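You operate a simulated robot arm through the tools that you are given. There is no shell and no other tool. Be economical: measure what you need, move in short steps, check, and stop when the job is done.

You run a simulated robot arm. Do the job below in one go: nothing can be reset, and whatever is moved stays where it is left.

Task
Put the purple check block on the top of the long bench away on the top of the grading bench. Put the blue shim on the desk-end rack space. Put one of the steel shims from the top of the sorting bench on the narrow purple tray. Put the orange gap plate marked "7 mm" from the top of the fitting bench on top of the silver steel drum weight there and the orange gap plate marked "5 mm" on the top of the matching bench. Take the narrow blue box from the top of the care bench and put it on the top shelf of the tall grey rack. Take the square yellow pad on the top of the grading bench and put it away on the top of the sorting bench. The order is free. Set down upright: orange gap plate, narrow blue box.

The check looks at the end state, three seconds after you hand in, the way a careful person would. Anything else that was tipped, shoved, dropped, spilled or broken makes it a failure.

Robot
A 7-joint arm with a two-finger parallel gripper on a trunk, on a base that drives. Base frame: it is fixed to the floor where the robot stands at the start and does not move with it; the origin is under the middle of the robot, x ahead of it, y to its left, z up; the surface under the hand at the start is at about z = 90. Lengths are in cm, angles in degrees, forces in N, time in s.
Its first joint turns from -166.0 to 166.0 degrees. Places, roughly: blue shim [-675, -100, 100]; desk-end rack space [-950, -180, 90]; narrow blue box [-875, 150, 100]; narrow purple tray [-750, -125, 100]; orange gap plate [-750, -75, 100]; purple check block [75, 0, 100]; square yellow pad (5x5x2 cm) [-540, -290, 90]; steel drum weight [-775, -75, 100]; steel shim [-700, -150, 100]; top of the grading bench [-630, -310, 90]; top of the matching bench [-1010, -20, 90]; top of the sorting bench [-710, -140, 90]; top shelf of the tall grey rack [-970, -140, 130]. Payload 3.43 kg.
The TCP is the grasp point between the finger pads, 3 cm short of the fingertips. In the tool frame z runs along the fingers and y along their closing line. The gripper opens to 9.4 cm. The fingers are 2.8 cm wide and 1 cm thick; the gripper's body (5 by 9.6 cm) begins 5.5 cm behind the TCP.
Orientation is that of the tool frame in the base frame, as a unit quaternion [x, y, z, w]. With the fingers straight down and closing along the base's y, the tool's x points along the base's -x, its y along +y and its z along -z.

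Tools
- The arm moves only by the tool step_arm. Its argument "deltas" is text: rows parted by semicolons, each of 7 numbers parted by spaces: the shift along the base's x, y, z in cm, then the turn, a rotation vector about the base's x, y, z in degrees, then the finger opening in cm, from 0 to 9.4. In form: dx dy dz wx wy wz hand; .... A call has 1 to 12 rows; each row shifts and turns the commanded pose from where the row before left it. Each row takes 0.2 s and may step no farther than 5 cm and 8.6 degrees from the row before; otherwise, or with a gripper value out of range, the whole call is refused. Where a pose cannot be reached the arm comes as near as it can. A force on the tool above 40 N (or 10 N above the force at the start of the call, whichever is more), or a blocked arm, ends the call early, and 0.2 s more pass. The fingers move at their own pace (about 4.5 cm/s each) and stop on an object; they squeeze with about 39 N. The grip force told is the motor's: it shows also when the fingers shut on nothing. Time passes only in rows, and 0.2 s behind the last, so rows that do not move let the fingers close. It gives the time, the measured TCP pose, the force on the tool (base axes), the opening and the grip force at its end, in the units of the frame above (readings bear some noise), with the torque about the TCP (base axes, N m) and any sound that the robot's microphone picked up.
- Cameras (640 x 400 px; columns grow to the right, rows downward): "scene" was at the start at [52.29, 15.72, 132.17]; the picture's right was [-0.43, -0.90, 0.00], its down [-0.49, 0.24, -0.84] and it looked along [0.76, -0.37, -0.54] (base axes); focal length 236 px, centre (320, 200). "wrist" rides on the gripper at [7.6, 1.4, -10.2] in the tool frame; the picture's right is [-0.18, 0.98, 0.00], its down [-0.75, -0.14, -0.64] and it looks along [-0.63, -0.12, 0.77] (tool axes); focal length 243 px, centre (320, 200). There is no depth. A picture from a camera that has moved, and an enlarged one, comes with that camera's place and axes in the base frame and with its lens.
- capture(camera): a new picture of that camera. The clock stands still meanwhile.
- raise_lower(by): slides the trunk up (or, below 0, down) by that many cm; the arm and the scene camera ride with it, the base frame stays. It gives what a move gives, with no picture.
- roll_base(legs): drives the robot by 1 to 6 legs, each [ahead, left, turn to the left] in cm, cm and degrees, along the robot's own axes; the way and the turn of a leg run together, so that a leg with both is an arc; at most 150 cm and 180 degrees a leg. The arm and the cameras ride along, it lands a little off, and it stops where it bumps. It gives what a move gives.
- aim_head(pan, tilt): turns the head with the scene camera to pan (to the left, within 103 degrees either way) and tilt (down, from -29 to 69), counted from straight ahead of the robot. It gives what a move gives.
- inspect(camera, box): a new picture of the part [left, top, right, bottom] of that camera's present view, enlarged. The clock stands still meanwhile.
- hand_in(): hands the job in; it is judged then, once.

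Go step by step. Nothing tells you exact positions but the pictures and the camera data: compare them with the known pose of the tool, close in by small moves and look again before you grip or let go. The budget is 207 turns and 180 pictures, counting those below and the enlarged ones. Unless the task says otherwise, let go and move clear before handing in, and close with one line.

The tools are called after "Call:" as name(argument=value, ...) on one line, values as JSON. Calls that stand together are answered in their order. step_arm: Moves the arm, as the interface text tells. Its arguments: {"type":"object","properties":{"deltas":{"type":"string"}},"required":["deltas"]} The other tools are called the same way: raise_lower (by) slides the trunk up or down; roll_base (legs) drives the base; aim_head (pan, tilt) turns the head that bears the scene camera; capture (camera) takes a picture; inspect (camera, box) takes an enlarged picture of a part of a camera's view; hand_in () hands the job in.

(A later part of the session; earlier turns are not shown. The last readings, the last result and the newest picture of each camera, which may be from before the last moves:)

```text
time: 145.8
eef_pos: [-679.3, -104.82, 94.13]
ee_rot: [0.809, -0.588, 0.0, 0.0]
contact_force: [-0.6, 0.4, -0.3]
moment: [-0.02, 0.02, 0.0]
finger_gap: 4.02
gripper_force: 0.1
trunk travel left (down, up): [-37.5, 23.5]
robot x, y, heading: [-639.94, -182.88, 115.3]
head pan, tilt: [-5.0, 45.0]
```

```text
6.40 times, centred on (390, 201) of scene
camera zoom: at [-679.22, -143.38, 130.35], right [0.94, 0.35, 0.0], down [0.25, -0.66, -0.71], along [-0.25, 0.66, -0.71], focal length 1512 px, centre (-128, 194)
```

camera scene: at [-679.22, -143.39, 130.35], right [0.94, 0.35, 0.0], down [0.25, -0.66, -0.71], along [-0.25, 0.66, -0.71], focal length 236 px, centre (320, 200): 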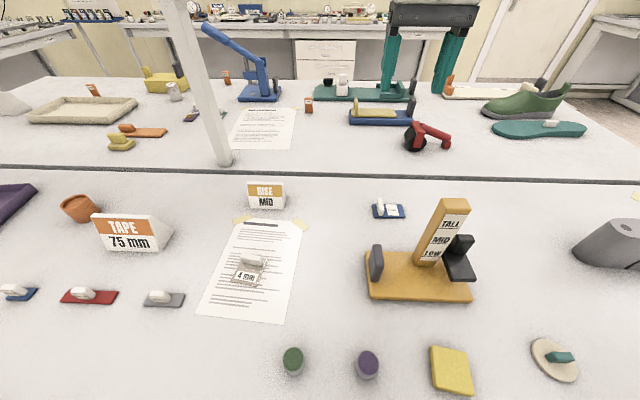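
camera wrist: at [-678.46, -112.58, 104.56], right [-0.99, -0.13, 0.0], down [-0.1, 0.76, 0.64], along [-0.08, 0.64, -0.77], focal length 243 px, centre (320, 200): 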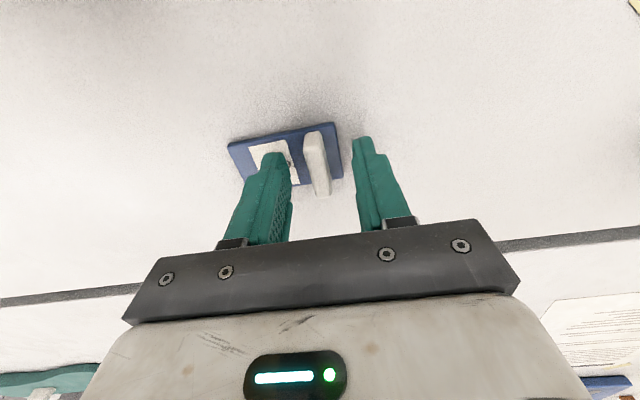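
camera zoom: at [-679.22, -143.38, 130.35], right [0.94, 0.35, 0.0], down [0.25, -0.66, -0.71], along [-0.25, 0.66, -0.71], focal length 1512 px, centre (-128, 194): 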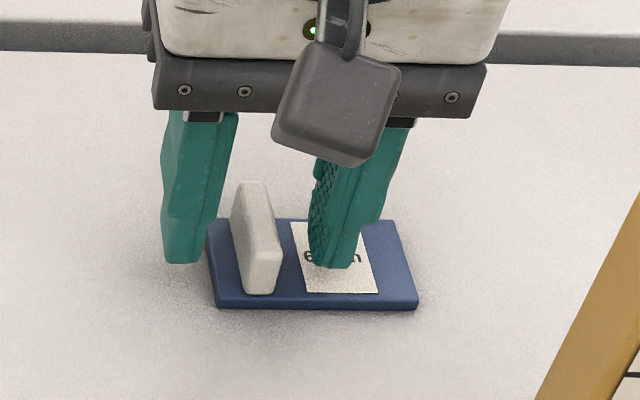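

Call:
step_arm(deltas="0 -0.3 -0.2 0 0 0 4; 0 0 0 0 0 0 2; 0 0 0 0 0 0 0.2; 0 0 0 0 0 0 0.2; 0 0 0 0 0 0 0.2")

Call:
step_arm(deltas="0 0 3 0 0 0 0.2; 0 0 4 0 0 0 0.2; 0 0 4 0 0 0 0.2; 0 0 0 0 0 0 0.2")

Call:
capture(camera="wrist")

Call:
capture(camera="scene")

```text
time: 147.0
eef_pos: [-679.37, -105.1, 94.05]
ee_rot: [0.809, -0.588, 0.0, 0.0]
contact_force: [-0.2, -0.4, -0.6]
moment: [-0.01, 0.0, 0.0]
finger_gap: 0.93
gripper_force: 38.7
trunk travel left (down, up): [-37.5, 23.5]
robot x, y, heading: [-640.26, -182.46, 115.3]
head pan, tilt: [-5.0, 45.0]
```

```text
time: 148.0
eef_pos: [-679.24, -105.18, 105.08]
ee_rot: [0.808, -0.589, 0.0, 0.0]
contact_force: [-0.1, 0.2, -0.7]
moment: [-0.04, -0.02, -0.01]
finger_gap: 0.97
gripper_force: 39.2
trunk travel left (down, up): [-37.5, 23.5]
robot x, y, heading: [-639.53, -182.89, 115.6]
head pan, tilt: [-5.0, 45.0]
```

```text
106 pictures are left
camera wrist: at [-678.41, -112.87, 115.42], right [-0.99, -0.13, 0.0], down [-0.1, 0.76, 0.64], along [-0.08, 0.64, -0.77], focal length 243 px, centre (320, 200)
```

wrist: 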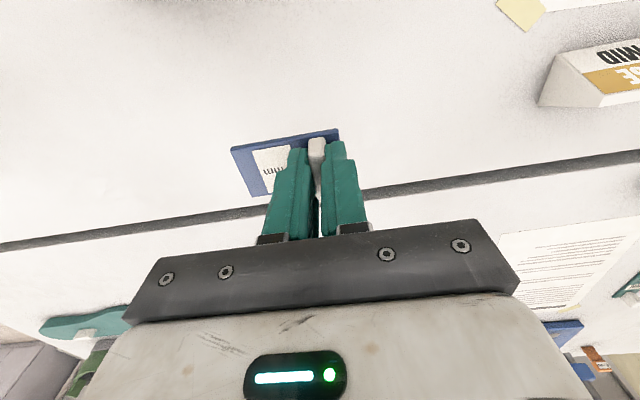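

```text
105 pictures are left
camera scene: at [-679.21, -143.39, 130.35], right [0.94, 0.35, 0.0], down [0.25, -0.66, -0.71], along [-0.25, 0.66, -0.71], focal length 236 px, centre (320, 200)
```

scene: 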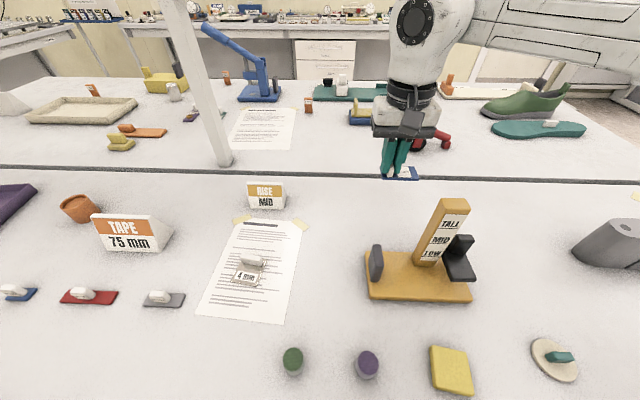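

Blue shim is held. Raise, retract, back out and go look at the desk-end rack.

Call:
step_arm(deltas="0 0 4.5 0 0 0 0.2; 0 0 4.5 0 0 0 0.2; 0 0 4.5 0 0 0 0.2; 0 0 4.5 0 0 0 0.2; 2.4 -3.3 0 0 0 0 0.2; 2.4 -3.3 0 0 0 0 0.2; 2.4 -3.3 0 0 0 0 0.2; 2.4 -3.3 0 0 0 0 0.2; 2.4 -3.3 0 0 0 0 0.2; 0 0 0 0 0 0 0.2")

Call:
roll_base(legs=[[-35, 0, 0], [0, 0, 90], [110, 0, 0]])

Call:
aim_head(pan=-5, tilt=15)

Call:
capture(camera="scene")

Call:
aim_head(pan=-60, tilt=25)

Call:
capture(camera="scene")

```text
time: 150.2
eef_pos: [-667.37, -121.63, 123.05]
ee_rot: [0.808, -0.59, 0.0, 0.0]
contact_force: [0.5, -0.8, -0.2]
moment: [0.02, 0.03, -0.02]
finger_gap: 0.95
gripper_force: 38.7
trunk travel left (down, up): [-37.5, 23.5]
robot x, y, heading: [-640.25, -182.77, 115.2]
head pan, tilt: [-5.0, 45.0]
```

```text
time: 161.5
eef_pos: [-784.81, -289.52, 122.94]
ee_rot: [0.988, 0.155, 0.0, -0.001]
contact_force: [0.1, -0.1, -0.2]
moment: [-0.01, 0.01, -0.03]
finger_gap: 0.95
gripper_force: 39.4
trunk travel left (down, up): [-37.5, 23.5]
robot x, y, heading: [-723.98, -261.74, -154.6]
head pan, tilt: [-5.0, 45.0]
```

```text
time: 162.5
eef_pos: [-784.89, -289.46, 123.02]
ee_rot: [0.988, 0.156, 0.001, -0.001]
contact_force: [0.2, 0.2, -0.3]
moment: [0.02, -0.01, 0.0]
finger_gap: 0.99
gripper_force: 38.9
trunk travel left (down, up): [-37.5, 23.5]
robot x, y, heading: [-723.52, -261.98, -154.7]
head pan, tilt: [-5.0, 15.0]
```

```text
104 pictures are left
camera scene: at [-764.09, -301.6, 135.03], right [-0.35, 0.94, 0.0], down [0.24, 0.09, -0.97], along [-0.91, -0.34, -0.26], focal length 236 px, centre (320, 200)
```

scene: 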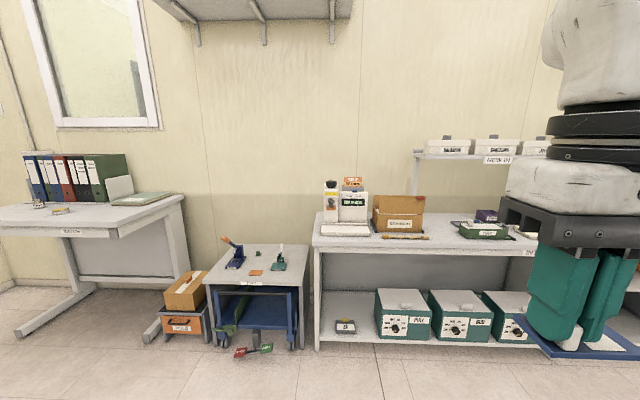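

```text
time: 163.7
eef_pos: [-784.81, -289.54, 122.98]
ee_rot: [0.988, 0.155, 0.0, 0.001]
contact_force: [-0.2, -0.5, 0.3]
moment: [-0.02, -0.02, 0.05]
finger_gap: 0.93
gripper_force: 39.2
trunk travel left (down, up): [-37.5, 23.5]
robot x, y, heading: [-724.4, -261.74, -154.5]
head pan, tilt: [-60.0, 25.0]
```

```text
103 pictures are left
camera scene: at [-762.92, -293.12, 133.41], right [0.57, 0.82, 0.0], down [0.35, -0.24, -0.91], along [-0.75, 0.51, -0.42], focal length 236 px, centre (320, 200)
```

scene: 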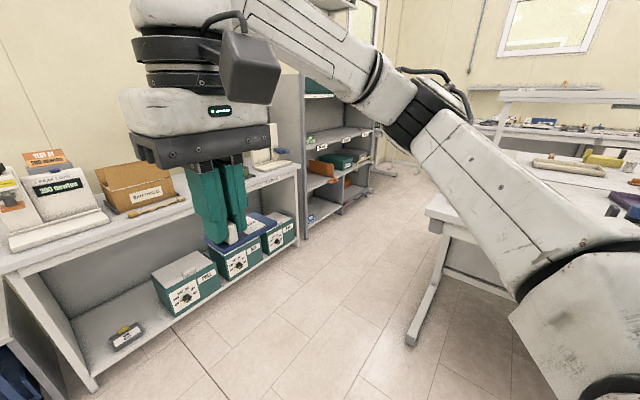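

Call:
roll_base(legs=[[30, 0, 0], [0, -30, 0]])

Call:
aim_head(pan=-45, tilt=15)

Call:
capture(camera="scene")

Call:
capture(camera="wrist")

```text
time: 167.4
eef_pos: [-824.63, -275.35, 122.96]
ee_rot: [0.988, 0.156, 0.001, 0.0]
contact_force: [1.2, -0.2, -0.3]
moment: [0.01, 0.02, 0.0]
finger_gap: 0.95
gripper_force: 39.0
trunk travel left (down, up): [-37.5, 23.5]
robot x, y, heading: [-763.35, -247.67, -154.2]
head pan, tilt: [-60.0, 25.0]
```

```text
time: 168.2
eef_pos: [-824.6, -275.37, 123.01]
ee_rot: [0.988, 0.156, -0.001, 0.001]
contact_force: [-0.4, -0.6, 0.1]
moment: [0.0, 0.01, -0.01]
finger_gap: 0.95
gripper_force: 38.7
trunk travel left (down, up): [-37.5, 23.5]
robot x, y, heading: [-763.17, -247.42, -154.6]
head pan, tilt: [-45.0, 15.0]
```

```text
102 pictures are left
camera scene: at [-803.92, -281.04, 135.03], right [0.34, 0.94, 0.0], down [0.24, -0.09, -0.97], along [-0.91, 0.32, -0.26], focal length 236 px, centre (320, 200)
```

scene: 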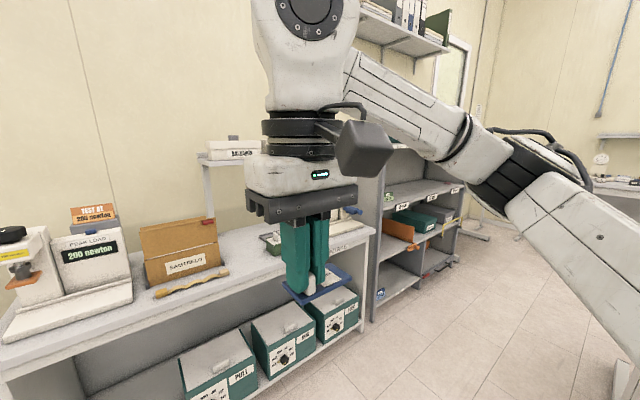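

```text
101 pictures are left
camera wrist: at [-817.08, -274.42, 133.38], right [0.13, -0.99, 0.0], down [-0.76, -0.1, 0.64], along [-0.64, -0.08, -0.77], focal length 243 px, centre (320, 200)
```

wrist: 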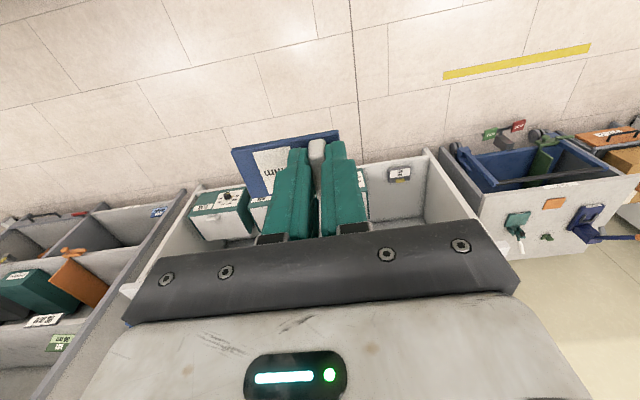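

Call:
raise_lower(by=20)

Call:
roll_base(legs=[[45, 0, 0], [0, -30, 0]])

Call:
aim_head(pan=-10, tilt=35)

Call:
capture(camera="scene")

Call:
aim_head(pan=-65, tilt=25)

Call:
capture(camera="scene")

```text
time: 170.3
eef_pos: [-824.63, -275.42, 143.04]
ee_rot: [0.988, 0.156, 0.0, 0.0]
contact_force: [0.4, -0.6, 0.2]
moment: [0.0, 0.0, -0.02]
finger_gap: 0.94
gripper_force: 38.8
trunk travel left (down, up): [-57.5, 3.5]
robot x, y, heading: [-763.39, -247.69, -154.5]
head pan, tilt: [-45.0, 15.0]
```

```text
time: 174.7
eef_pos: [-878.48, -267.45, 143.05]
ee_rot: [0.988, 0.156, 0.0, 0.0]
contact_force: [-0.7, -0.7, 0.5]
moment: [-0.02, -0.01, -0.02]
finger_gap: 0.93
gripper_force: 39.1
trunk travel left (down, up): [-57.5, 3.5]
robot x, y, heading: [-817.56, -239.62, -154.8]
head pan, tilt: [-45.0, 15.0]
```

```text
time: 175.7
eef_pos: [-878.26, -267.42, 143.14]
ee_rot: [0.988, 0.155, 0.001, 0.0]
contact_force: [-0.8, -0.4, -0.5]
moment: [-0.02, 0.02, -0.01]
finger_gap: 0.95
gripper_force: 39.4
trunk travel left (down, up): [-57.5, 3.5]
robot x, y, heading: [-817.41, -240.09, -154.9]
head pan, tilt: [-10.0, 35.0]
```

```text
100 pictures are left
camera scene: at [-857.36, -278.63, 151.84], right [-0.26, 0.96, 0.0], down [0.55, 0.15, -0.82], along [-0.79, -0.21, -0.57], focal length 236 px, centre (320, 200)
```

scene: 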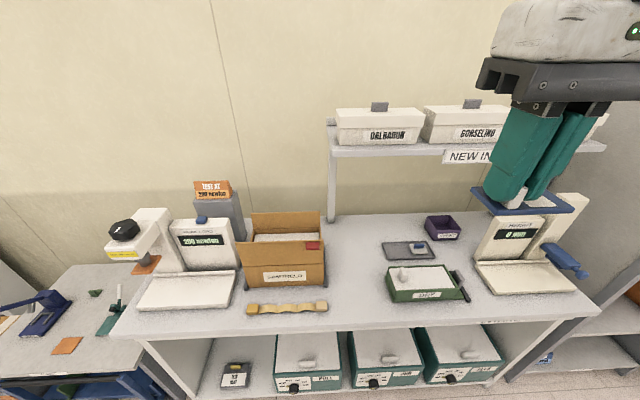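

```text
time: 177.0
eef_pos: [-878.38, -267.35, 143.08]
ee_rot: [0.988, 0.155, 0.0, 0.0]
contact_force: [0.0, 0.5, 0.6]
moment: [0.02, -0.02, -0.02]
finger_gap: 0.94
gripper_force: 39.3
trunk travel left (down, up): [-57.5, 3.5]
robot x, y, heading: [-817.44, -240.02, -155.0]
head pan, tilt: [-65.0, 25.0]
```

```text
99 pictures are left
camera scene: at [-855.95, -270.44, 153.41], right [0.64, 0.77, 0.0], down [0.33, -0.27, -0.91], along [-0.7, 0.58, -0.42], focal length 236 px, centre (320, 200)
```

scene: 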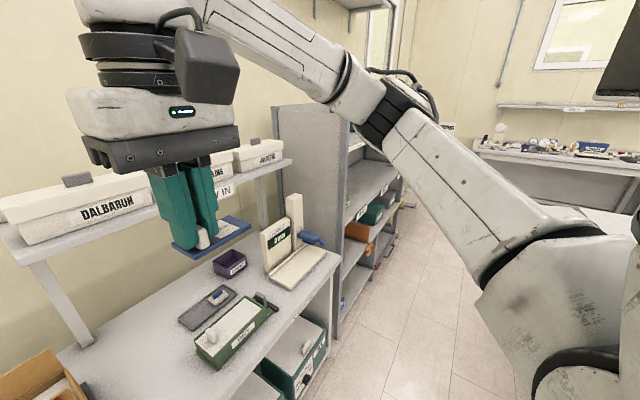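

The rack by the desk is the tall grey rack; its middle-level shelf end near the desk should be the "desk-end rack space". I'll tuck the arm so I can sidestep in front of it.

Call:
step_arm(deltas="2.33 3.46 0 0 0 0 0.2; 2.33 3.46 0 0 0 0 0.2; 2.33 3.46 0 0 0 0 0.2; 2.33 3.46 0 0 0 0 0.2; 2.33 3.46 0 0 0 0 0.2; 2.33 3.46 0 0 0 0 0.2; 2.33 3.46 0 0 0 0 0.2; 0 0 0 0 0 0 0.2")

Call:
capture(camera="scene")

Call:
aim_head(pan=-100, tilt=40)

Call:
capture(camera="scene")

```text
time: 178.8
eef_pos: [-862.08, -242.97, 142.98]
ee_rot: [0.988, 0.155, -0.001, 0.001]
contact_force: [-0.5, 0.8, -0.8]
moment: [-0.01, 0.03, -0.01]
finger_gap: 0.95
gripper_force: 39.0
trunk travel left (down, up): [-57.5, 3.5]
robot x, y, heading: [-817.29, -240.16, -154.8]
head pan, tilt: [-65.0, 25.0]
```

```text
98 pictures are left
camera scene: at [-855.91, -270.41, 153.43], right [0.64, 0.77, 0.0], down [0.32, -0.27, -0.91], along [-0.7, 0.58, -0.42], focal length 236 px, centre (320, 200)
```

scene: 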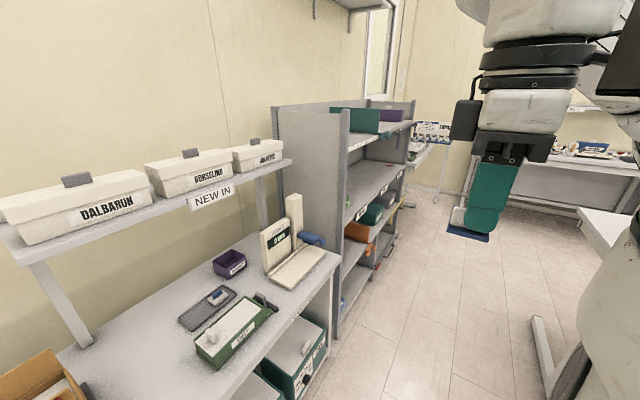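

```text
time: 179.8
eef_pos: [-862.1, -243.12, 143.02]
ee_rot: [0.988, 0.155, 0.001, 0.001]
contact_force: [0.1, 0.4, -0.8]
moment: [-0.02, 0.0, -0.01]
finger_gap: 0.97
gripper_force: 39.0
trunk travel left (down, up): [-57.5, 3.5]
robot x, y, heading: [-817.0, -240.09, -154.8]
head pan, tilt: [-100.0, 40.0]
```

```text
97 pictures are left
camera scene: at [-851.09, -268.11, 151.09], right [0.96, 0.26, 0.0], down [0.17, -0.62, -0.77], along [-0.2, 0.74, -0.64], focal length 236 px, centre (320, 200)
```

scene: 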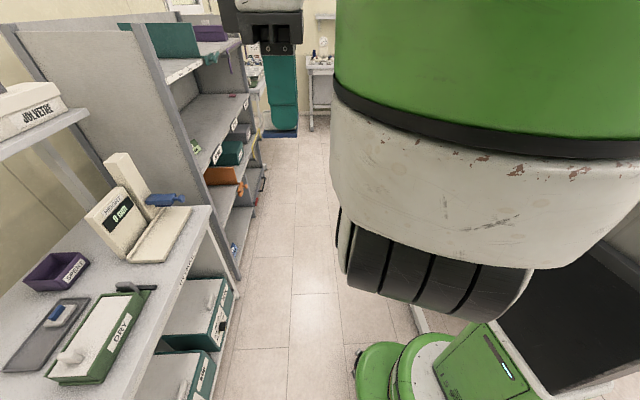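

Call:
roll_base(legs=[[12, 0, 0], [0, -50, 0]])

Call:
aim_head(pan=-60, tilt=30)

Call:
capture(camera="scene")

```text
time: 183.6
eef_pos: [-894.29, -202.69, 142.89]
ee_rot: [0.988, 0.153, 0.0, 0.001]
contact_force: [-0.8, -0.5, 0.1]
moment: [-0.01, -0.01, -0.01]
finger_gap: 0.94
gripper_force: 39.4
trunk travel left (down, up): [-57.5, 3.5]
robot x, y, heading: [-849.31, -199.35, -154.9]
head pan, tilt: [-100.0, 40.0]
```

```text
time: 184.6
eef_pos: [-894.38, -202.62, 142.94]
ee_rot: [0.988, 0.153, 0.0, 0.0]
contact_force: [-0.4, -1.0, -0.4]
moment: [-0.01, -0.02, 0.01]
finger_gap: 0.95
gripper_force: 39.2
trunk travel left (down, up): [-57.5, 3.5]
robot x, y, heading: [-849.72, -199.83, -155.1]
head pan, tilt: [-60.0, 30.0]
```

```text
96 pictures are left
camera scene: at [-888.65, -230.61, 152.62], right [0.57, 0.82, 0.0], down [0.41, -0.29, -0.87], along [-0.71, 0.5, -0.5], focal length 236 px, centre (320, 200)
```

scene: 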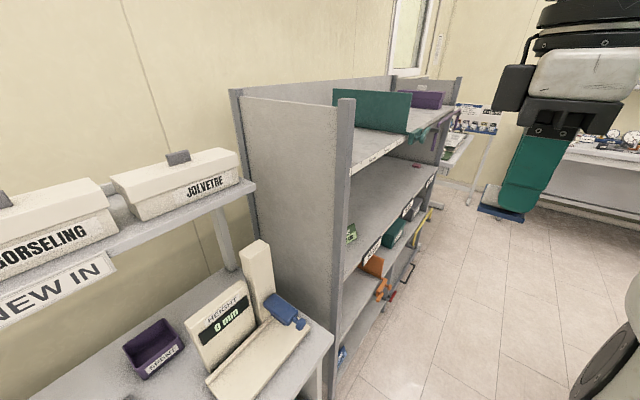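

Call:
roll_base(legs=[[0, -55, 0]])

Call:
aim_head(pan=5, tilt=40)

Call:
capture(camera="scene")

Call:
aim_head(pan=-50, tilt=30)

Call:
capture(camera="scene")

```text
time: 187.8
eef_pos: [-917.6, -153.29, 143.05]
ee_rot: [0.988, 0.154, 0.0, 0.0]
contact_force: [-0.2, 0.9, -0.3]
moment: [0.0, 0.0, -0.01]
finger_gap: 0.96
gripper_force: 39.2
trunk travel left (down, up): [-57.5, 3.5]
robot x, y, heading: [-872.83, -150.27, -154.6]
head pan, tilt: [-60.0, 30.0]
```

```text
time: 189.1
eef_pos: [-917.59, -153.31, 142.97]
ee_rot: [0.988, 0.154, 0.0, 0.0]
contact_force: [0.3, 0.3, 0.1]
moment: [-0.03, 0.04, -0.05]
finger_gap: 0.96
gripper_force: 38.9
trunk travel left (down, up): [-57.5, 3.5]
robot x, y, heading: [-872.88, -150.26, -154.9]
head pan, tilt: [5.0, 40.0]
```

```text
95 pictures are left
camera scene: at [-911.74, -190.71, 151.09], right [-0.5, 0.86, 0.0], down [0.56, 0.32, -0.77], along [-0.66, -0.38, -0.64], focal length 236 px, centre (320, 200)
```

scene: 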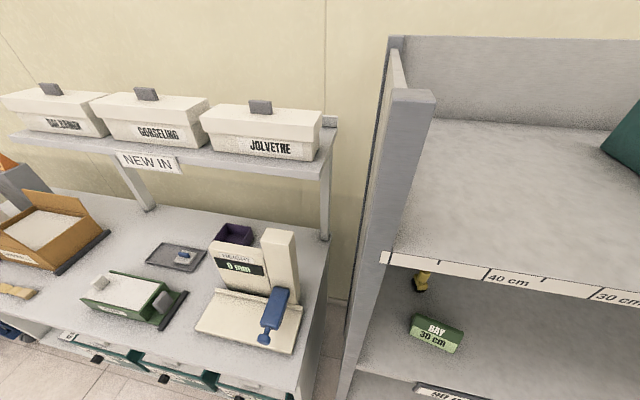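

```text
time: 190.4
eef_pos: [-917.55, -153.27, 142.86]
ee_rot: [0.988, 0.154, 0.0, 0.0]
contact_force: [0.1, -0.3, 0.3]
moment: [0.0, 0.0, 0.0]
finger_gap: 0.94
gripper_force: 39.4
trunk travel left (down, up): [-57.5, 3.5]
robot x, y, heading: [-872.55, -150.11, -154.7]
head pan, tilt: [-50.0, 30.0]
```

```text
94 pictures are left
camera scene: at [-912.6, -182.65, 152.62], right [0.42, 0.91, 0.0], down [0.45, -0.21, -0.87], along [-0.79, 0.36, -0.5], focal length 236 px, centre (320, 200)
```

scene: 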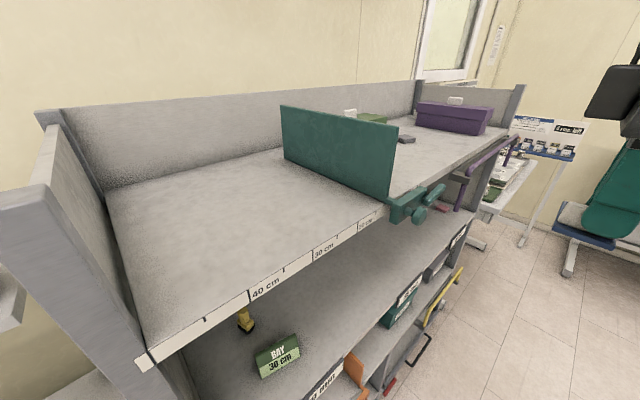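

Call:
inspect(camera="scene", box=[200, 240, 460, 400])

Call:
aim_head(pan=-20, tilt=55)

Call:
capture(camera="scene")

```text
2.46 times, centred on (330, 320) of scene
camera zoom: at [-912.6, -182.65, 152.62], right [0.42, 0.91, 0.0], down [0.45, -0.21, -0.87], along [-0.79, 0.36, -0.5], focal length 582 px, centre (295, -95)
```

zoom: 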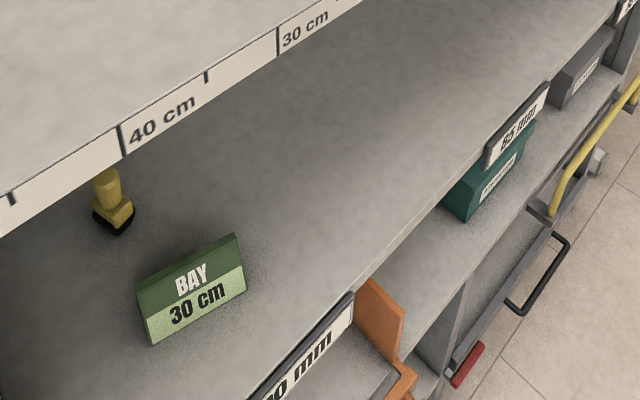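

```text
time: 191.3
eef_pos: [-917.61, -153.21, 142.99]
ee_rot: [0.988, 0.154, 0.0, 0.0]
contact_force: [0.2, -1.2, -0.8]
moment: [-0.01, 0.01, -0.04]
finger_gap: 0.94
gripper_force: 38.8
trunk travel left (down, up): [-57.5, 3.5]
robot x, y, heading: [-872.85, -150.05, -154.7]
head pan, tilt: [-20.0, 55.0]
```

```text
92 pictures are left
camera scene: at [-911.57, -187.09, 149.02], right [-0.09, 1.0, 0.0], down [0.82, 0.07, -0.57], along [-0.57, -0.05, -0.82], focal length 236 px, centre (320, 200)
```

scene: 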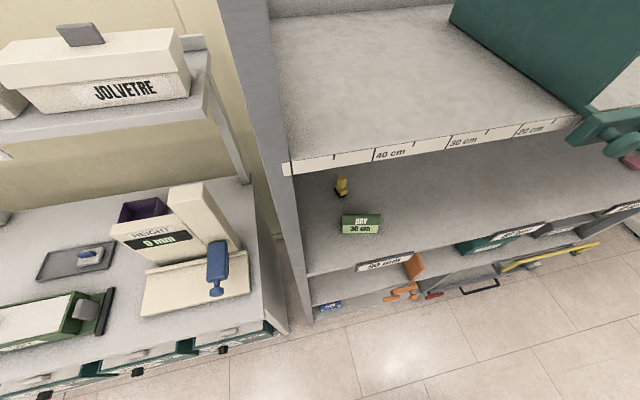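

The z≈90 shelf under the ruler shelf, nearest the desk (with the "BAY 30 cm" sign), is the target. I'll lower the trunk to look into it and so the forearm can enter beneath the top shelf.

Call:
raise_lower(by=-32)

Call:
aim_head(pan=-25, tilt=25)

Call:
capture(camera="scene")

Call:
capture(camera="wrist")

```text
time: 194.5
eef_pos: [-917.6, -153.23, 111.0]
ee_rot: [0.988, 0.154, 0.001, 0.0]
contact_force: [-0.6, 0.7, -0.5]
moment: [0.03, -0.01, -0.02]
finger_gap: 0.95
gripper_force: 39.2
trunk travel left (down, up): [-25.5, 35.5]
robot x, y, heading: [-872.59, -150.2, -154.9]
head pan, tilt: [-20.0, 55.0]
```

```text
time: 195.4
eef_pos: [-917.6, -153.18, 110.87]
ee_rot: [0.988, 0.154, 0.0, 0.0]
contact_force: [0.1, 0.7, 0.7]
moment: [0.01, -0.03, -0.02]
finger_gap: 0.95
gripper_force: 38.6
trunk travel left (down, up): [-25.5, 35.5]
robot x, y, heading: [-872.99, -149.8, -154.7]
head pan, tilt: [-25.0, 25.0]
```

```text
91 pictures are left
camera scene: at [-913.59, -186.47, 121.41], right [0.0, 1.0, 0.0], down [0.42, 0.0, -0.91], along [-0.91, 0.0, -0.42], focal length 236 px, centre (320, 200)
```

scene: 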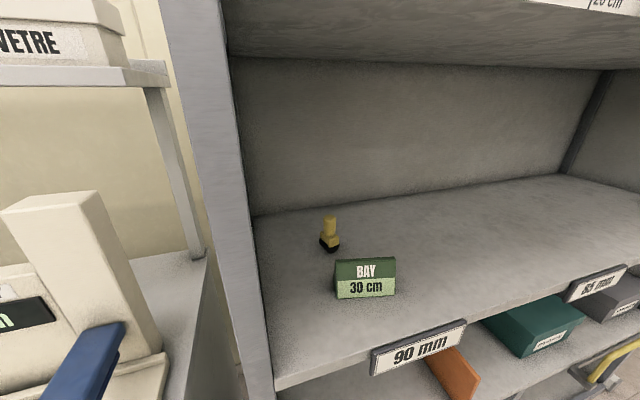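

```text
90 pictures are left
camera wrist: at [-910.0, -152.4, 121.3], right [0.12, -0.99, 0.0], down [-0.76, -0.09, 0.64], along [-0.64, -0.08, -0.77], focal length 243 px, centre (320, 200)
```

wrist: 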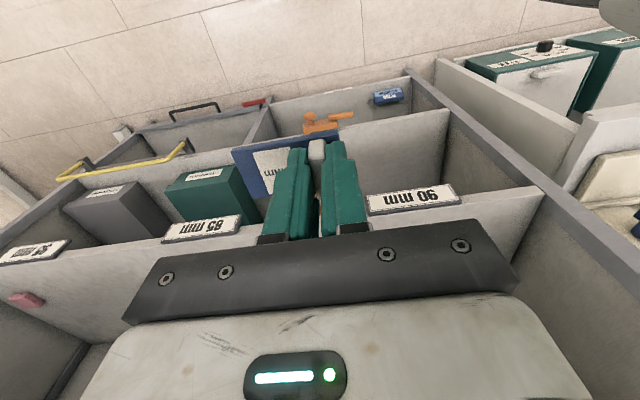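

Arm is already aligned with the free strip right of the BAY sign. Lower to z≈98.5 in the aisle, then move in.

Call:
step_arm(deltas="0 0 -4.2 0 0 0 0.2; 0 0 -4.2 0 0 0 0.2; 0 0 -4.2 0 0 0 0.2; -3.63 -1.68 0 0 0 0 0.2; -3.63 -1.68 0 0 0 0 0.2; -3.63 -1.68 0 0 0 0 0.2; -3.63 -1.68 0 0 0 0 0.2; 0 0 0 0 0 0 0.2")

Call:
aim_head(pan=-30, tilt=25)

Call:
capture(camera="scene")

Call:
capture(camera="wrist")

```text
time: 197.2
eef_pos: [-932.15, -160.07, 98.33]
ee_rot: [0.988, 0.154, 0.0, -0.001]
contact_force: [0.5, -0.7, 0.0]
moment: [-0.02, 0.01, -0.01]
finger_gap: 0.96
gripper_force: 38.8
trunk travel left (down, up): [-25.5, 35.5]
robot x, y, heading: [-872.78, -149.97, -154.8]
head pan, tilt: [-25.0, 25.0]
```

```text
time: 197.9
eef_pos: [-932.14, -160.07, 98.5]
ee_rot: [0.988, 0.154, 0.0, -0.001]
contact_force: [0.6, 0.1, 0.0]
moment: [0.05, -0.02, 0.02]
finger_gap: 0.94
gripper_force: 38.8
trunk travel left (down, up): [-25.5, 35.5]
robot x, y, heading: [-872.64, -150.2, -154.8]
head pan, tilt: [-30.0, 25.0]
```

```text
89 pictures are left
camera scene: at [-913.57, -185.68, 121.41], right [0.08, 1.0, 0.0], down [0.42, -0.04, -0.91], along [-0.9, 0.08, -0.42], focal length 236 px, centre (320, 200)
```

scene: 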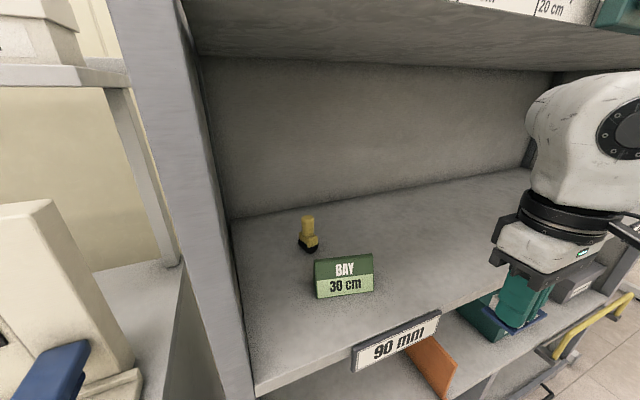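

```text
88 pictures are left
camera wrist: at [-924.55, -159.18, 108.73], right [0.12, -0.99, 0.0], down [-0.76, -0.1, 0.64], along [-0.64, -0.08, -0.77], focal length 243 px, centre (320, 200)
```

wrist: 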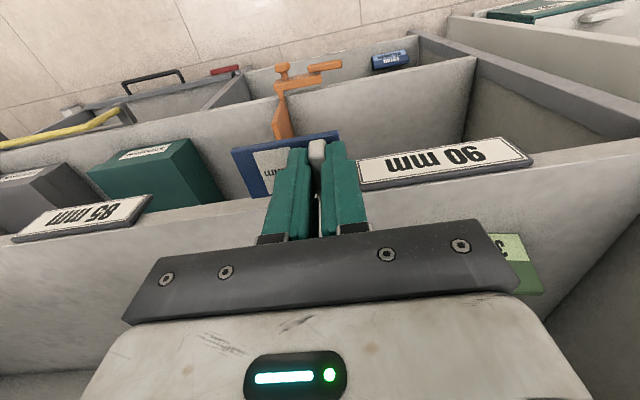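

Call:
step_arm(deltas="-4.08 -1.5 0 0 0 0 0.2; -4.08 -1.5 0 0 0 0 0.2; -4.08 -1.5 0 0 0 0 0.2; 0 0 0 0 0 0 0.2")

Call:
capture(camera="scene")

```text
time: 198.9
eef_pos: [-944.55, -164.61, 98.3]
ee_rot: [0.988, 0.154, 0.0, -0.002]
contact_force: [-1.0, 0.5, -0.6]
moment: [0.02, -0.02, -0.01]
finger_gap: 0.93
gripper_force: 38.6
trunk travel left (down, up): [-25.5, 35.5]
robot x, y, heading: [-872.67, -149.88, -154.8]
head pan, tilt: [-30.0, 25.0]
```

```text
87 pictures are left
camera scene: at [-913.57, -185.68, 121.41], right [0.08, 1.0, 0.0], down [0.42, -0.04, -0.91], along [-0.9, 0.08, -0.42], focal length 236 px, centre (320, 200)
```

scene: 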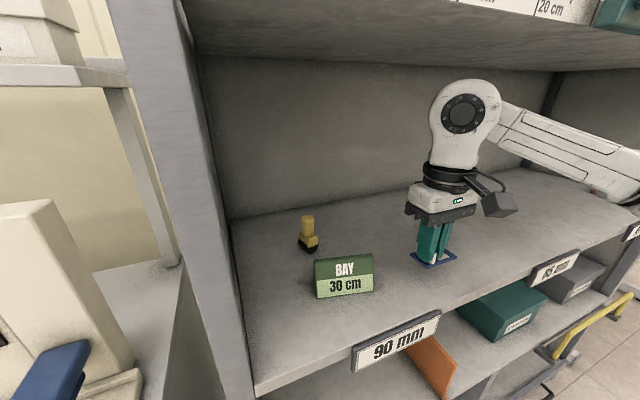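

Call:
step_arm(deltas="-4 -2.2 0 0 0 0 0.2; -3 -2 -0.5 0 0 0 0.2; 0 0 -2 0 0 0 0.2; 0 0 -1 0 0 0 0.2; 0 0 0 0 0 0 0.2")

Call:
capture(camera="scene")

Call:
capture(camera="wrist")

```text
time: 200.1
eef_pos: [-951.45, -168.67, 94.81]
ee_rot: [0.988, 0.154, 0.0, 0.0]
contact_force: [0.5, 0.3, 0.0]
moment: [0.0, -0.02, 0.0]
finger_gap: 0.95
gripper_force: 39.1
trunk travel left (down, up): [-25.5, 35.5]
robot x, y, heading: [-873.15, -150.06, -154.6]
head pan, tilt: [-30.0, 25.0]
```

```text
86 pictures are left
camera scene: at [-913.58, -185.68, 121.41], right [0.08, 1.0, 0.0], down [0.42, -0.04, -0.91], along [-0.9, 0.08, -0.42], focal length 236 px, centre (320, 200)
```

scene: 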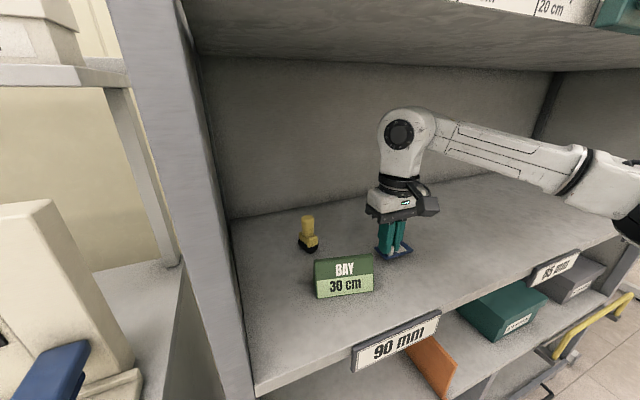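

```text
85 pictures are left
camera wrist: at [-943.79, -167.89, 105.13], right [0.12, -0.99, 0.0], down [-0.76, -0.1, 0.64], along [-0.64, -0.08, -0.77], focal length 243 px, centre (320, 200)
```

wrist: 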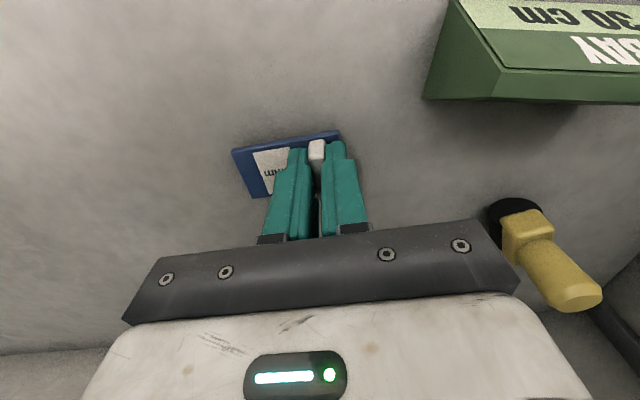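

Call:
step_arm(deltas="0 0 -0.4 0 0 0 0.2; 0 0 -0.25 0 0 0 0.2; 0 0 0 0 0 0 0.2")

Call:
step_arm(deltas="0 0 -0.2 0 0 0 0.2; 0 0 0 0 0 0 0.2")

```text
time: 200.9
eef_pos: [-951.35, -168.75, 94.15]
ee_rot: [0.988, 0.154, -0.001, 0.001]
contact_force: [0.9, 0.2, -0.7]
moment: [-0.03, -0.02, -0.02]
finger_gap: 0.96
gripper_force: 39.3
trunk travel left (down, up): [-25.5, 35.5]
robot x, y, heading: [-872.69, -150.08, -154.9]
head pan, tilt: [-30.0, 25.0]
```

```text
time: 201.5
eef_pos: [-951.35, -168.66, 94.0]
ee_rot: [0.988, 0.154, 0.0, 0.001]
contact_force: [-0.6, 0.3, 3.1]
moment: [-0.02, 0.03, 0.05]
finger_gap: 0.94
gripper_force: 39.1
trunk travel left (down, up): [-25.5, 35.5]
robot x, y, heading: [-872.71, -149.98, -154.9]
head pan, tilt: [-30.0, 25.0]
```

Call:
step_arm(deltas="0 0 0 0 0 0 2; 0 0 0 0 0 0 3; 0 0 0 0 0 0 3; 0 0 2 0 0 0 3; 0 0 2.5 0 0 0 3; 3.63 1.68 0 0 0 0 3; 3.63 1.68 0 0 0 0 3; 3.63 1.68 0 0 0 0 3; 3.63 1.68 0 0 0 0 3; 3.63 1.68 0 0 0 0 3; 3.63 1.68 0 0 0 0 3; 0 0 0 0 0 0 3")

Call:
capture(camera="scene")

```text
time: 204.1
eef_pos: [-929.52, -158.64, 98.66]
ee_rot: [0.988, 0.154, 0.0, 0.0]
contact_force: [0.1, 0.5, -0.2]
moment: [-0.03, 0.02, -0.04]
finger_gap: 2.98
gripper_force: 0.1
trunk travel left (down, up): [-25.5, 35.5]
robot x, y, heading: [-872.84, -150.0, -154.7]
head pan, tilt: [-30.0, 25.0]
```

```text
84 pictures are left
camera scene: at [-913.57, -185.67, 121.42], right [0.08, 1.0, 0.0], down [0.42, -0.04, -0.91], along [-0.9, 0.08, -0.42], focal length 236 px, centre (320, 200)
```

scene: 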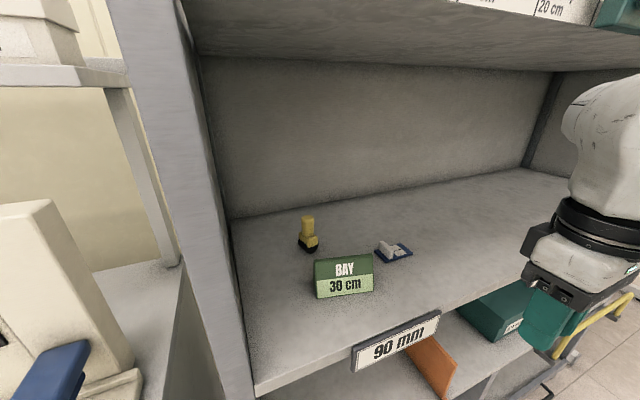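

Blue shim is placed. Next I'll tuck, raise the trunk and sidestep along the rack to look at the other side (fitting, care and matching benches).

Call:
step_arm(deltas="3.63 1.68 2 0 0 0 3; 3.63 1.68 2 0 0 0 3; 3.63 1.68 2 0 0 0 3; 0 0 0 0 0 0 3")

Call:
raise_lower(by=20)

Call:
roll_base(legs=[[0, -70, 0]])

Call:
aim_head(pan=-95, tilt=20)

Call:
capture(camera="scene")

Call:
aim_head(pan=-30, tilt=25)

Call:
capture(camera="scene")

```text
time: 205.1
eef_pos: [-918.76, -153.45, 104.63]
ee_rot: [0.988, 0.154, -0.001, 0.0]
contact_force: [0.4, -0.7, 0.5]
moment: [0.01, 0.0, -0.04]
finger_gap: 2.99
gripper_force: 0.2
trunk travel left (down, up): [-25.5, 35.5]
robot x, y, heading: [-872.83, -149.99, -154.8]
head pan, tilt: [-30.0, 25.0]
```

```text
time: 207.3
eef_pos: [-918.81, -153.36, 124.56]
ee_rot: [0.988, 0.154, 0.0, 0.0]
contact_force: [0.0, 0.3, -0.1]
moment: [-0.02, -0.02, -0.04]
finger_gap: 2.98
gripper_force: 0.0
trunk travel left (down, up): [-45.5, 15.5]
robot x, y, heading: [-872.78, -149.78, -154.9]
head pan, tilt: [-30.0, 25.0]
```

```text
time: 211.1
eef_pos: [-948.43, -91.27, 124.62]
ee_rot: [0.988, 0.156, 0.0, 0.0]
contact_force: [-0.1, 0.1, -0.1]
moment: [0.0, 0.03, -0.03]
finger_gap: 2.97
gripper_force: 0.2
trunk travel left (down, up): [-45.5, 15.5]
robot x, y, heading: [-901.67, -87.55, -154.6]
head pan, tilt: [-30.0, 25.0]
```

```text
time: 212.4
eef_pos: [-948.36, -91.15, 124.55]
ee_rot: [0.988, 0.156, -0.001, 0.0]
contact_force: [0.4, -0.5, -0.1]
moment: [-0.03, -0.02, -0.02]
finger_gap: 3.02
gripper_force: 0.0
trunk travel left (down, up): [-45.5, 15.5]
robot x, y, heading: [-902.15, -87.48, -154.6]
head pan, tilt: [-95.0, 20.0]
```

```text
83 pictures are left
camera scene: at [-937.08, -115.37, 142.23], right [0.94, 0.35, 0.0], down [0.12, -0.32, -0.94], along [-0.33, 0.88, -0.34], focal length 236 px, centre (320, 200)
```

scene: 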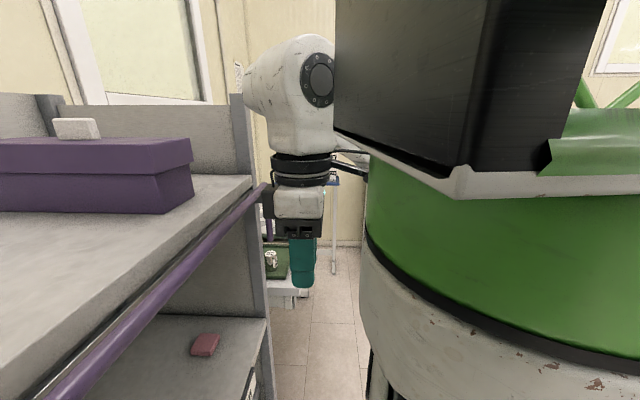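

```text
time: 213.8
eef_pos: [-948.39, -91.23, 124.67]
ee_rot: [0.988, 0.156, 0.0, 0.0]
contact_force: [-0.1, 0.2, -0.2]
moment: [0.0, 0.03, 0.0]
finger_gap: 3.01
gripper_force: 0.1
trunk travel left (down, up): [-45.5, 15.5]
robot x, y, heading: [-902.83, -87.11, -154.6]
head pan, tilt: [-30.0, 25.0]
```

```text
82 pictures are left
camera scene: at [-943.0, -123.37, 141.42], right [0.08, 1.0, 0.0], down [0.42, -0.03, -0.91], along [-0.9, 0.07, -0.42], focal length 236 px, centre (320, 200)
```

scene: 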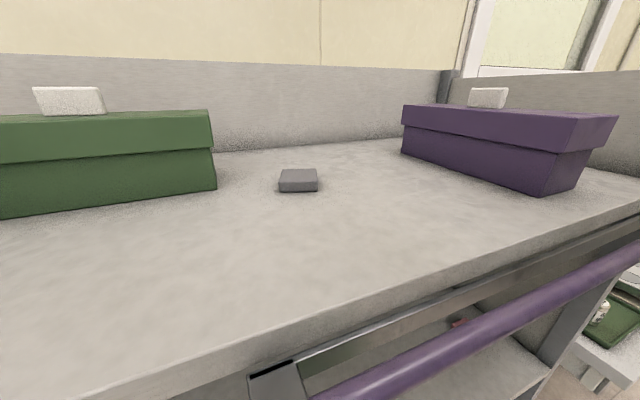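

Call:
roll_base(legs=[[-5, 0, 0], [0, 0, -90]])

Call:
aim_head(pan=0, tilt=15)

Call:
capture(camera="scene")

Call:
aim_head(pan=70, tilt=25)

Call:
capture(camera="scene")

```text
time: 218.5
eef_pos: [-902.35, -39.34, 124.56]
ee_rot: [0.814, -0.58, 0.0, 0.0]
contact_force: [0.5, -0.3, -0.3]
moment: [0.04, 0.02, -0.01]
finger_gap: 3.01
gripper_force: 0.0
trunk travel left (down, up): [-45.5, 15.5]
robot x, y, heading: [-897.63, -85.66, 116.6]
head pan, tilt: [-30.0, 25.0]
```

```text
time: 219.5
eef_pos: [-902.41, -39.42, 124.51]
ee_rot: [0.814, -0.581, 0.0, 0.0]
contact_force: [-0.2, 0.2, 0.2]
moment: [-0.02, 0.01, -0.01]
finger_gap: 2.99
gripper_force: 0.1
trunk travel left (down, up): [-45.5, 15.5]
robot x, y, heading: [-897.52, -85.27, 117.0]
head pan, tilt: [0.0, 15.0]
```

```text
81 pictures are left
camera scene: at [-939.15, -46.1, 143.04], right [0.89, 0.45, 0.0], down [0.12, -0.23, -0.97], along [-0.43, 0.86, -0.26], focal length 236 px, centre (320, 200)
```

scene: 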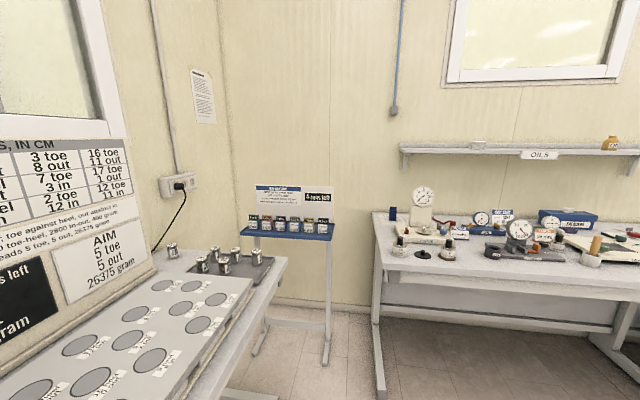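

```text
time: 220.9
eef_pos: [-902.27, -39.35, 124.59]
ee_rot: [0.815, -0.58, 0.0, 0.0]
contact_force: [-0.3, -0.9, 0.0]
moment: [-0.01, 0.03, 0.01]
finger_gap: 2.98
gripper_force: 0.1
trunk travel left (down, up): [-45.5, 15.5]
robot x, y, heading: [-897.52, -85.41, 116.6]
head pan, tilt: [70.0, 25.0]
```

```text
80 pictures are left
camera scene: at [-944.13, -55.51, 141.42], right [-0.11, 0.99, 0.0], down [0.42, 0.05, -0.91], along [-0.9, -0.1, -0.42], focal length 236 px, centre (320, 200)
```

scene: 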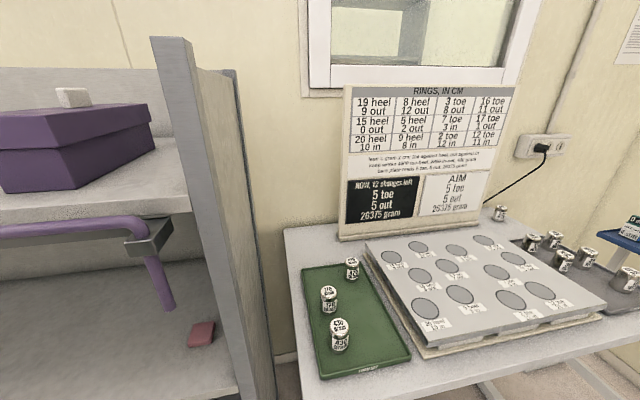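

Call:
inspect(camera="scene", box=[270, 180, 640, 400])

Call:
aim_head(pan=-90, tilt=30)

Call:
capture(camera="scene")

```text
1.73 times, centred on (455, 290) of scene
camera zoom: at [-944.13, -55.51, 141.42], right [-0.11, 0.99, 0.0], down [0.42, 0.05, -0.91], along [-0.9, -0.1, -0.42], focal length 409 px, centre (86, 44)
```

zoom: 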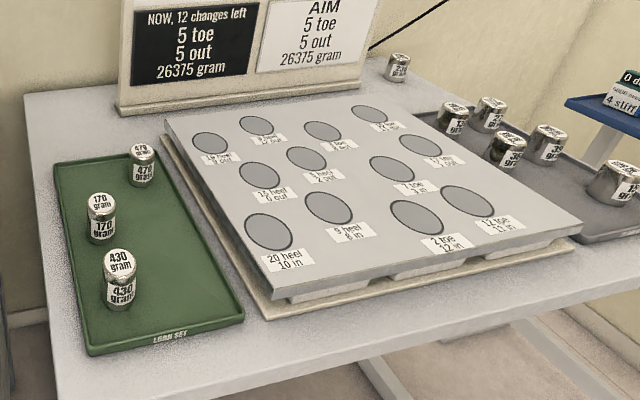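

```text
time: 223.3
eef_pos: [-902.37, -39.47, 124.55]
ee_rot: [0.814, -0.581, 0.0, 0.0]
contact_force: [0.6, -0.1, -1.0]
moment: [-0.02, 0.02, 0.01]
finger_gap: 3.0
gripper_force: 0.1
trunk travel left (down, up): [-45.5, 15.5]
robot x, y, heading: [-897.57, -85.53, 116.6]
head pan, tilt: [-90.0, 30.0]
```

```text
78 pictures are left
camera scene: at [-926.89, -50.41, 140.62], right [0.45, -0.89, 0.0], down [-0.45, -0.22, -0.87], along [0.77, 0.39, -0.5], focal length 236 px, centre (320, 200)
```

scene: 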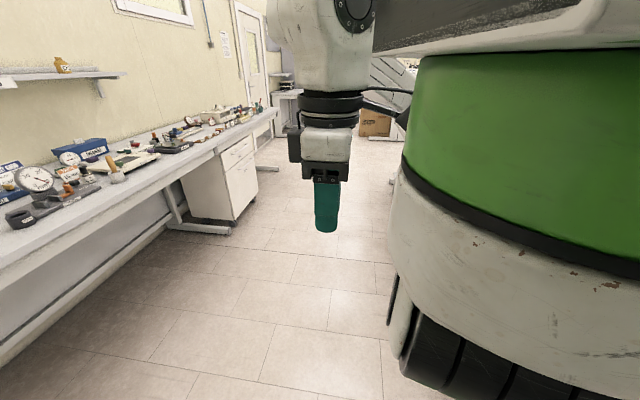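

Call:
roll_base(legs=[[48, 0, 0], [0, 0, -91.5], [118, 0, 0], [0, 0, -90]])

Call:
aim_head(pan=-5, tilt=40)

Call:
capture(camera="scene")

```text
time: 239.5
eef_pos: [-807.81, -37.09, 124.57]
ee_rot: [0.587, 0.81, 0.0, 0.0]
contact_force: [-1.0, 0.1, -0.5]
moment: [0.0, -0.03, -0.03]
finger_gap: 3.01
gripper_force: 0.1
trunk travel left (down, up): [-45.5, 15.5]
robot x, y, heading: [-811.43, 8.93, -64.3]
head pan, tilt: [-90.0, 30.0]
```

```text
time: 241.1
eef_pos: [-807.81, -37.16, 124.47]
ee_rot: [0.587, 0.81, 0.0, 0.0]
contact_force: [-0.1, -0.2, 1.8]
moment: [0.0, 0.01, 0.0]
finger_gap: 3.01
gripper_force: 0.1
trunk travel left (down, up): [-45.5, 15.5]
robot x, y, heading: [-811.45, 8.94, -64.1]
head pan, tilt: [-5.0, 40.0]
```

```text
77 pictures are left
camera scene: at [-771.91, -30.33, 139.09], right [-0.94, -0.35, 0.0], down [-0.23, 0.6, -0.77], along [0.27, -0.72, -0.64], focal length 236 px, centre (320, 200)
```

scene: 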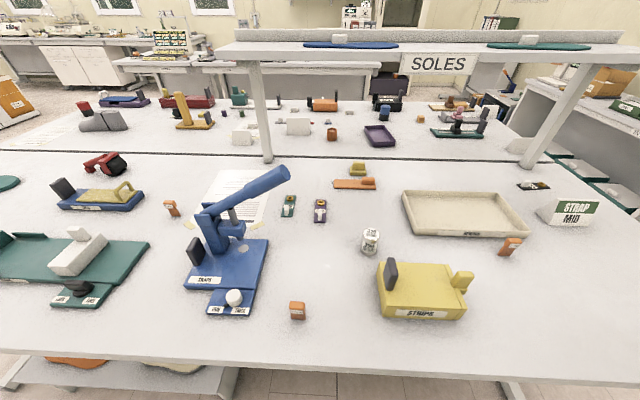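

Call:
inspect(camera="scene", box=[150, 190, 310, 325])

Call:
inspect(camera="scene", box=[350, 210, 530, 322])

```text
2.96 times, centred on (230, 258) of scene
camera zoom: at [-771.91, -30.33, 139.09], right [-0.94, -0.35, 0.0], down [-0.23, 0.6, -0.77], along [0.27, -0.72, -0.64], focal length 700 px, centre (587, 30)
```

zoom: 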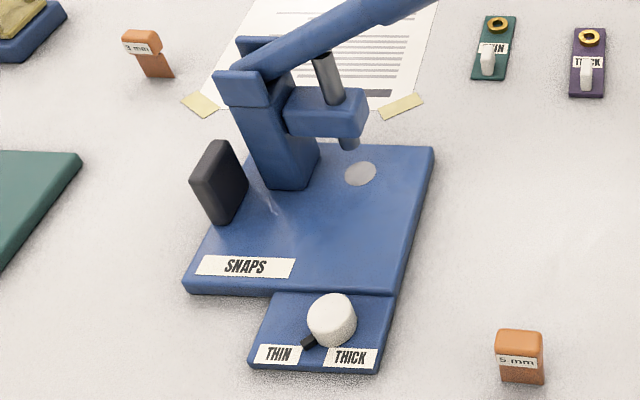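

```text
3.56 times, centred on (440, 266) of scene
camera zoom: at [-771.91, -30.33, 139.09], right [-0.94, -0.35, 0.0], down [-0.23, 0.6, -0.77], along [0.27, -0.72, -0.64], focal length 840 px, centre (-107, -35)
```

zoom: 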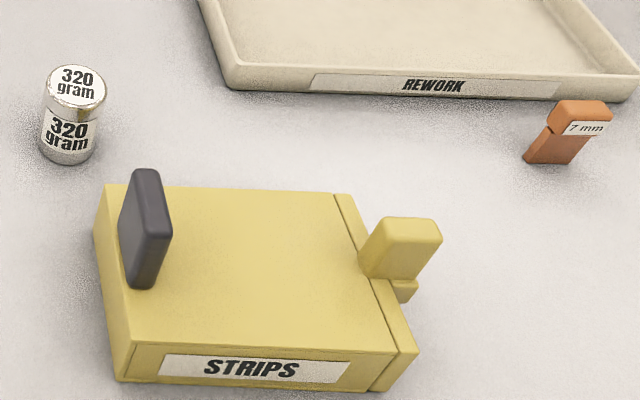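

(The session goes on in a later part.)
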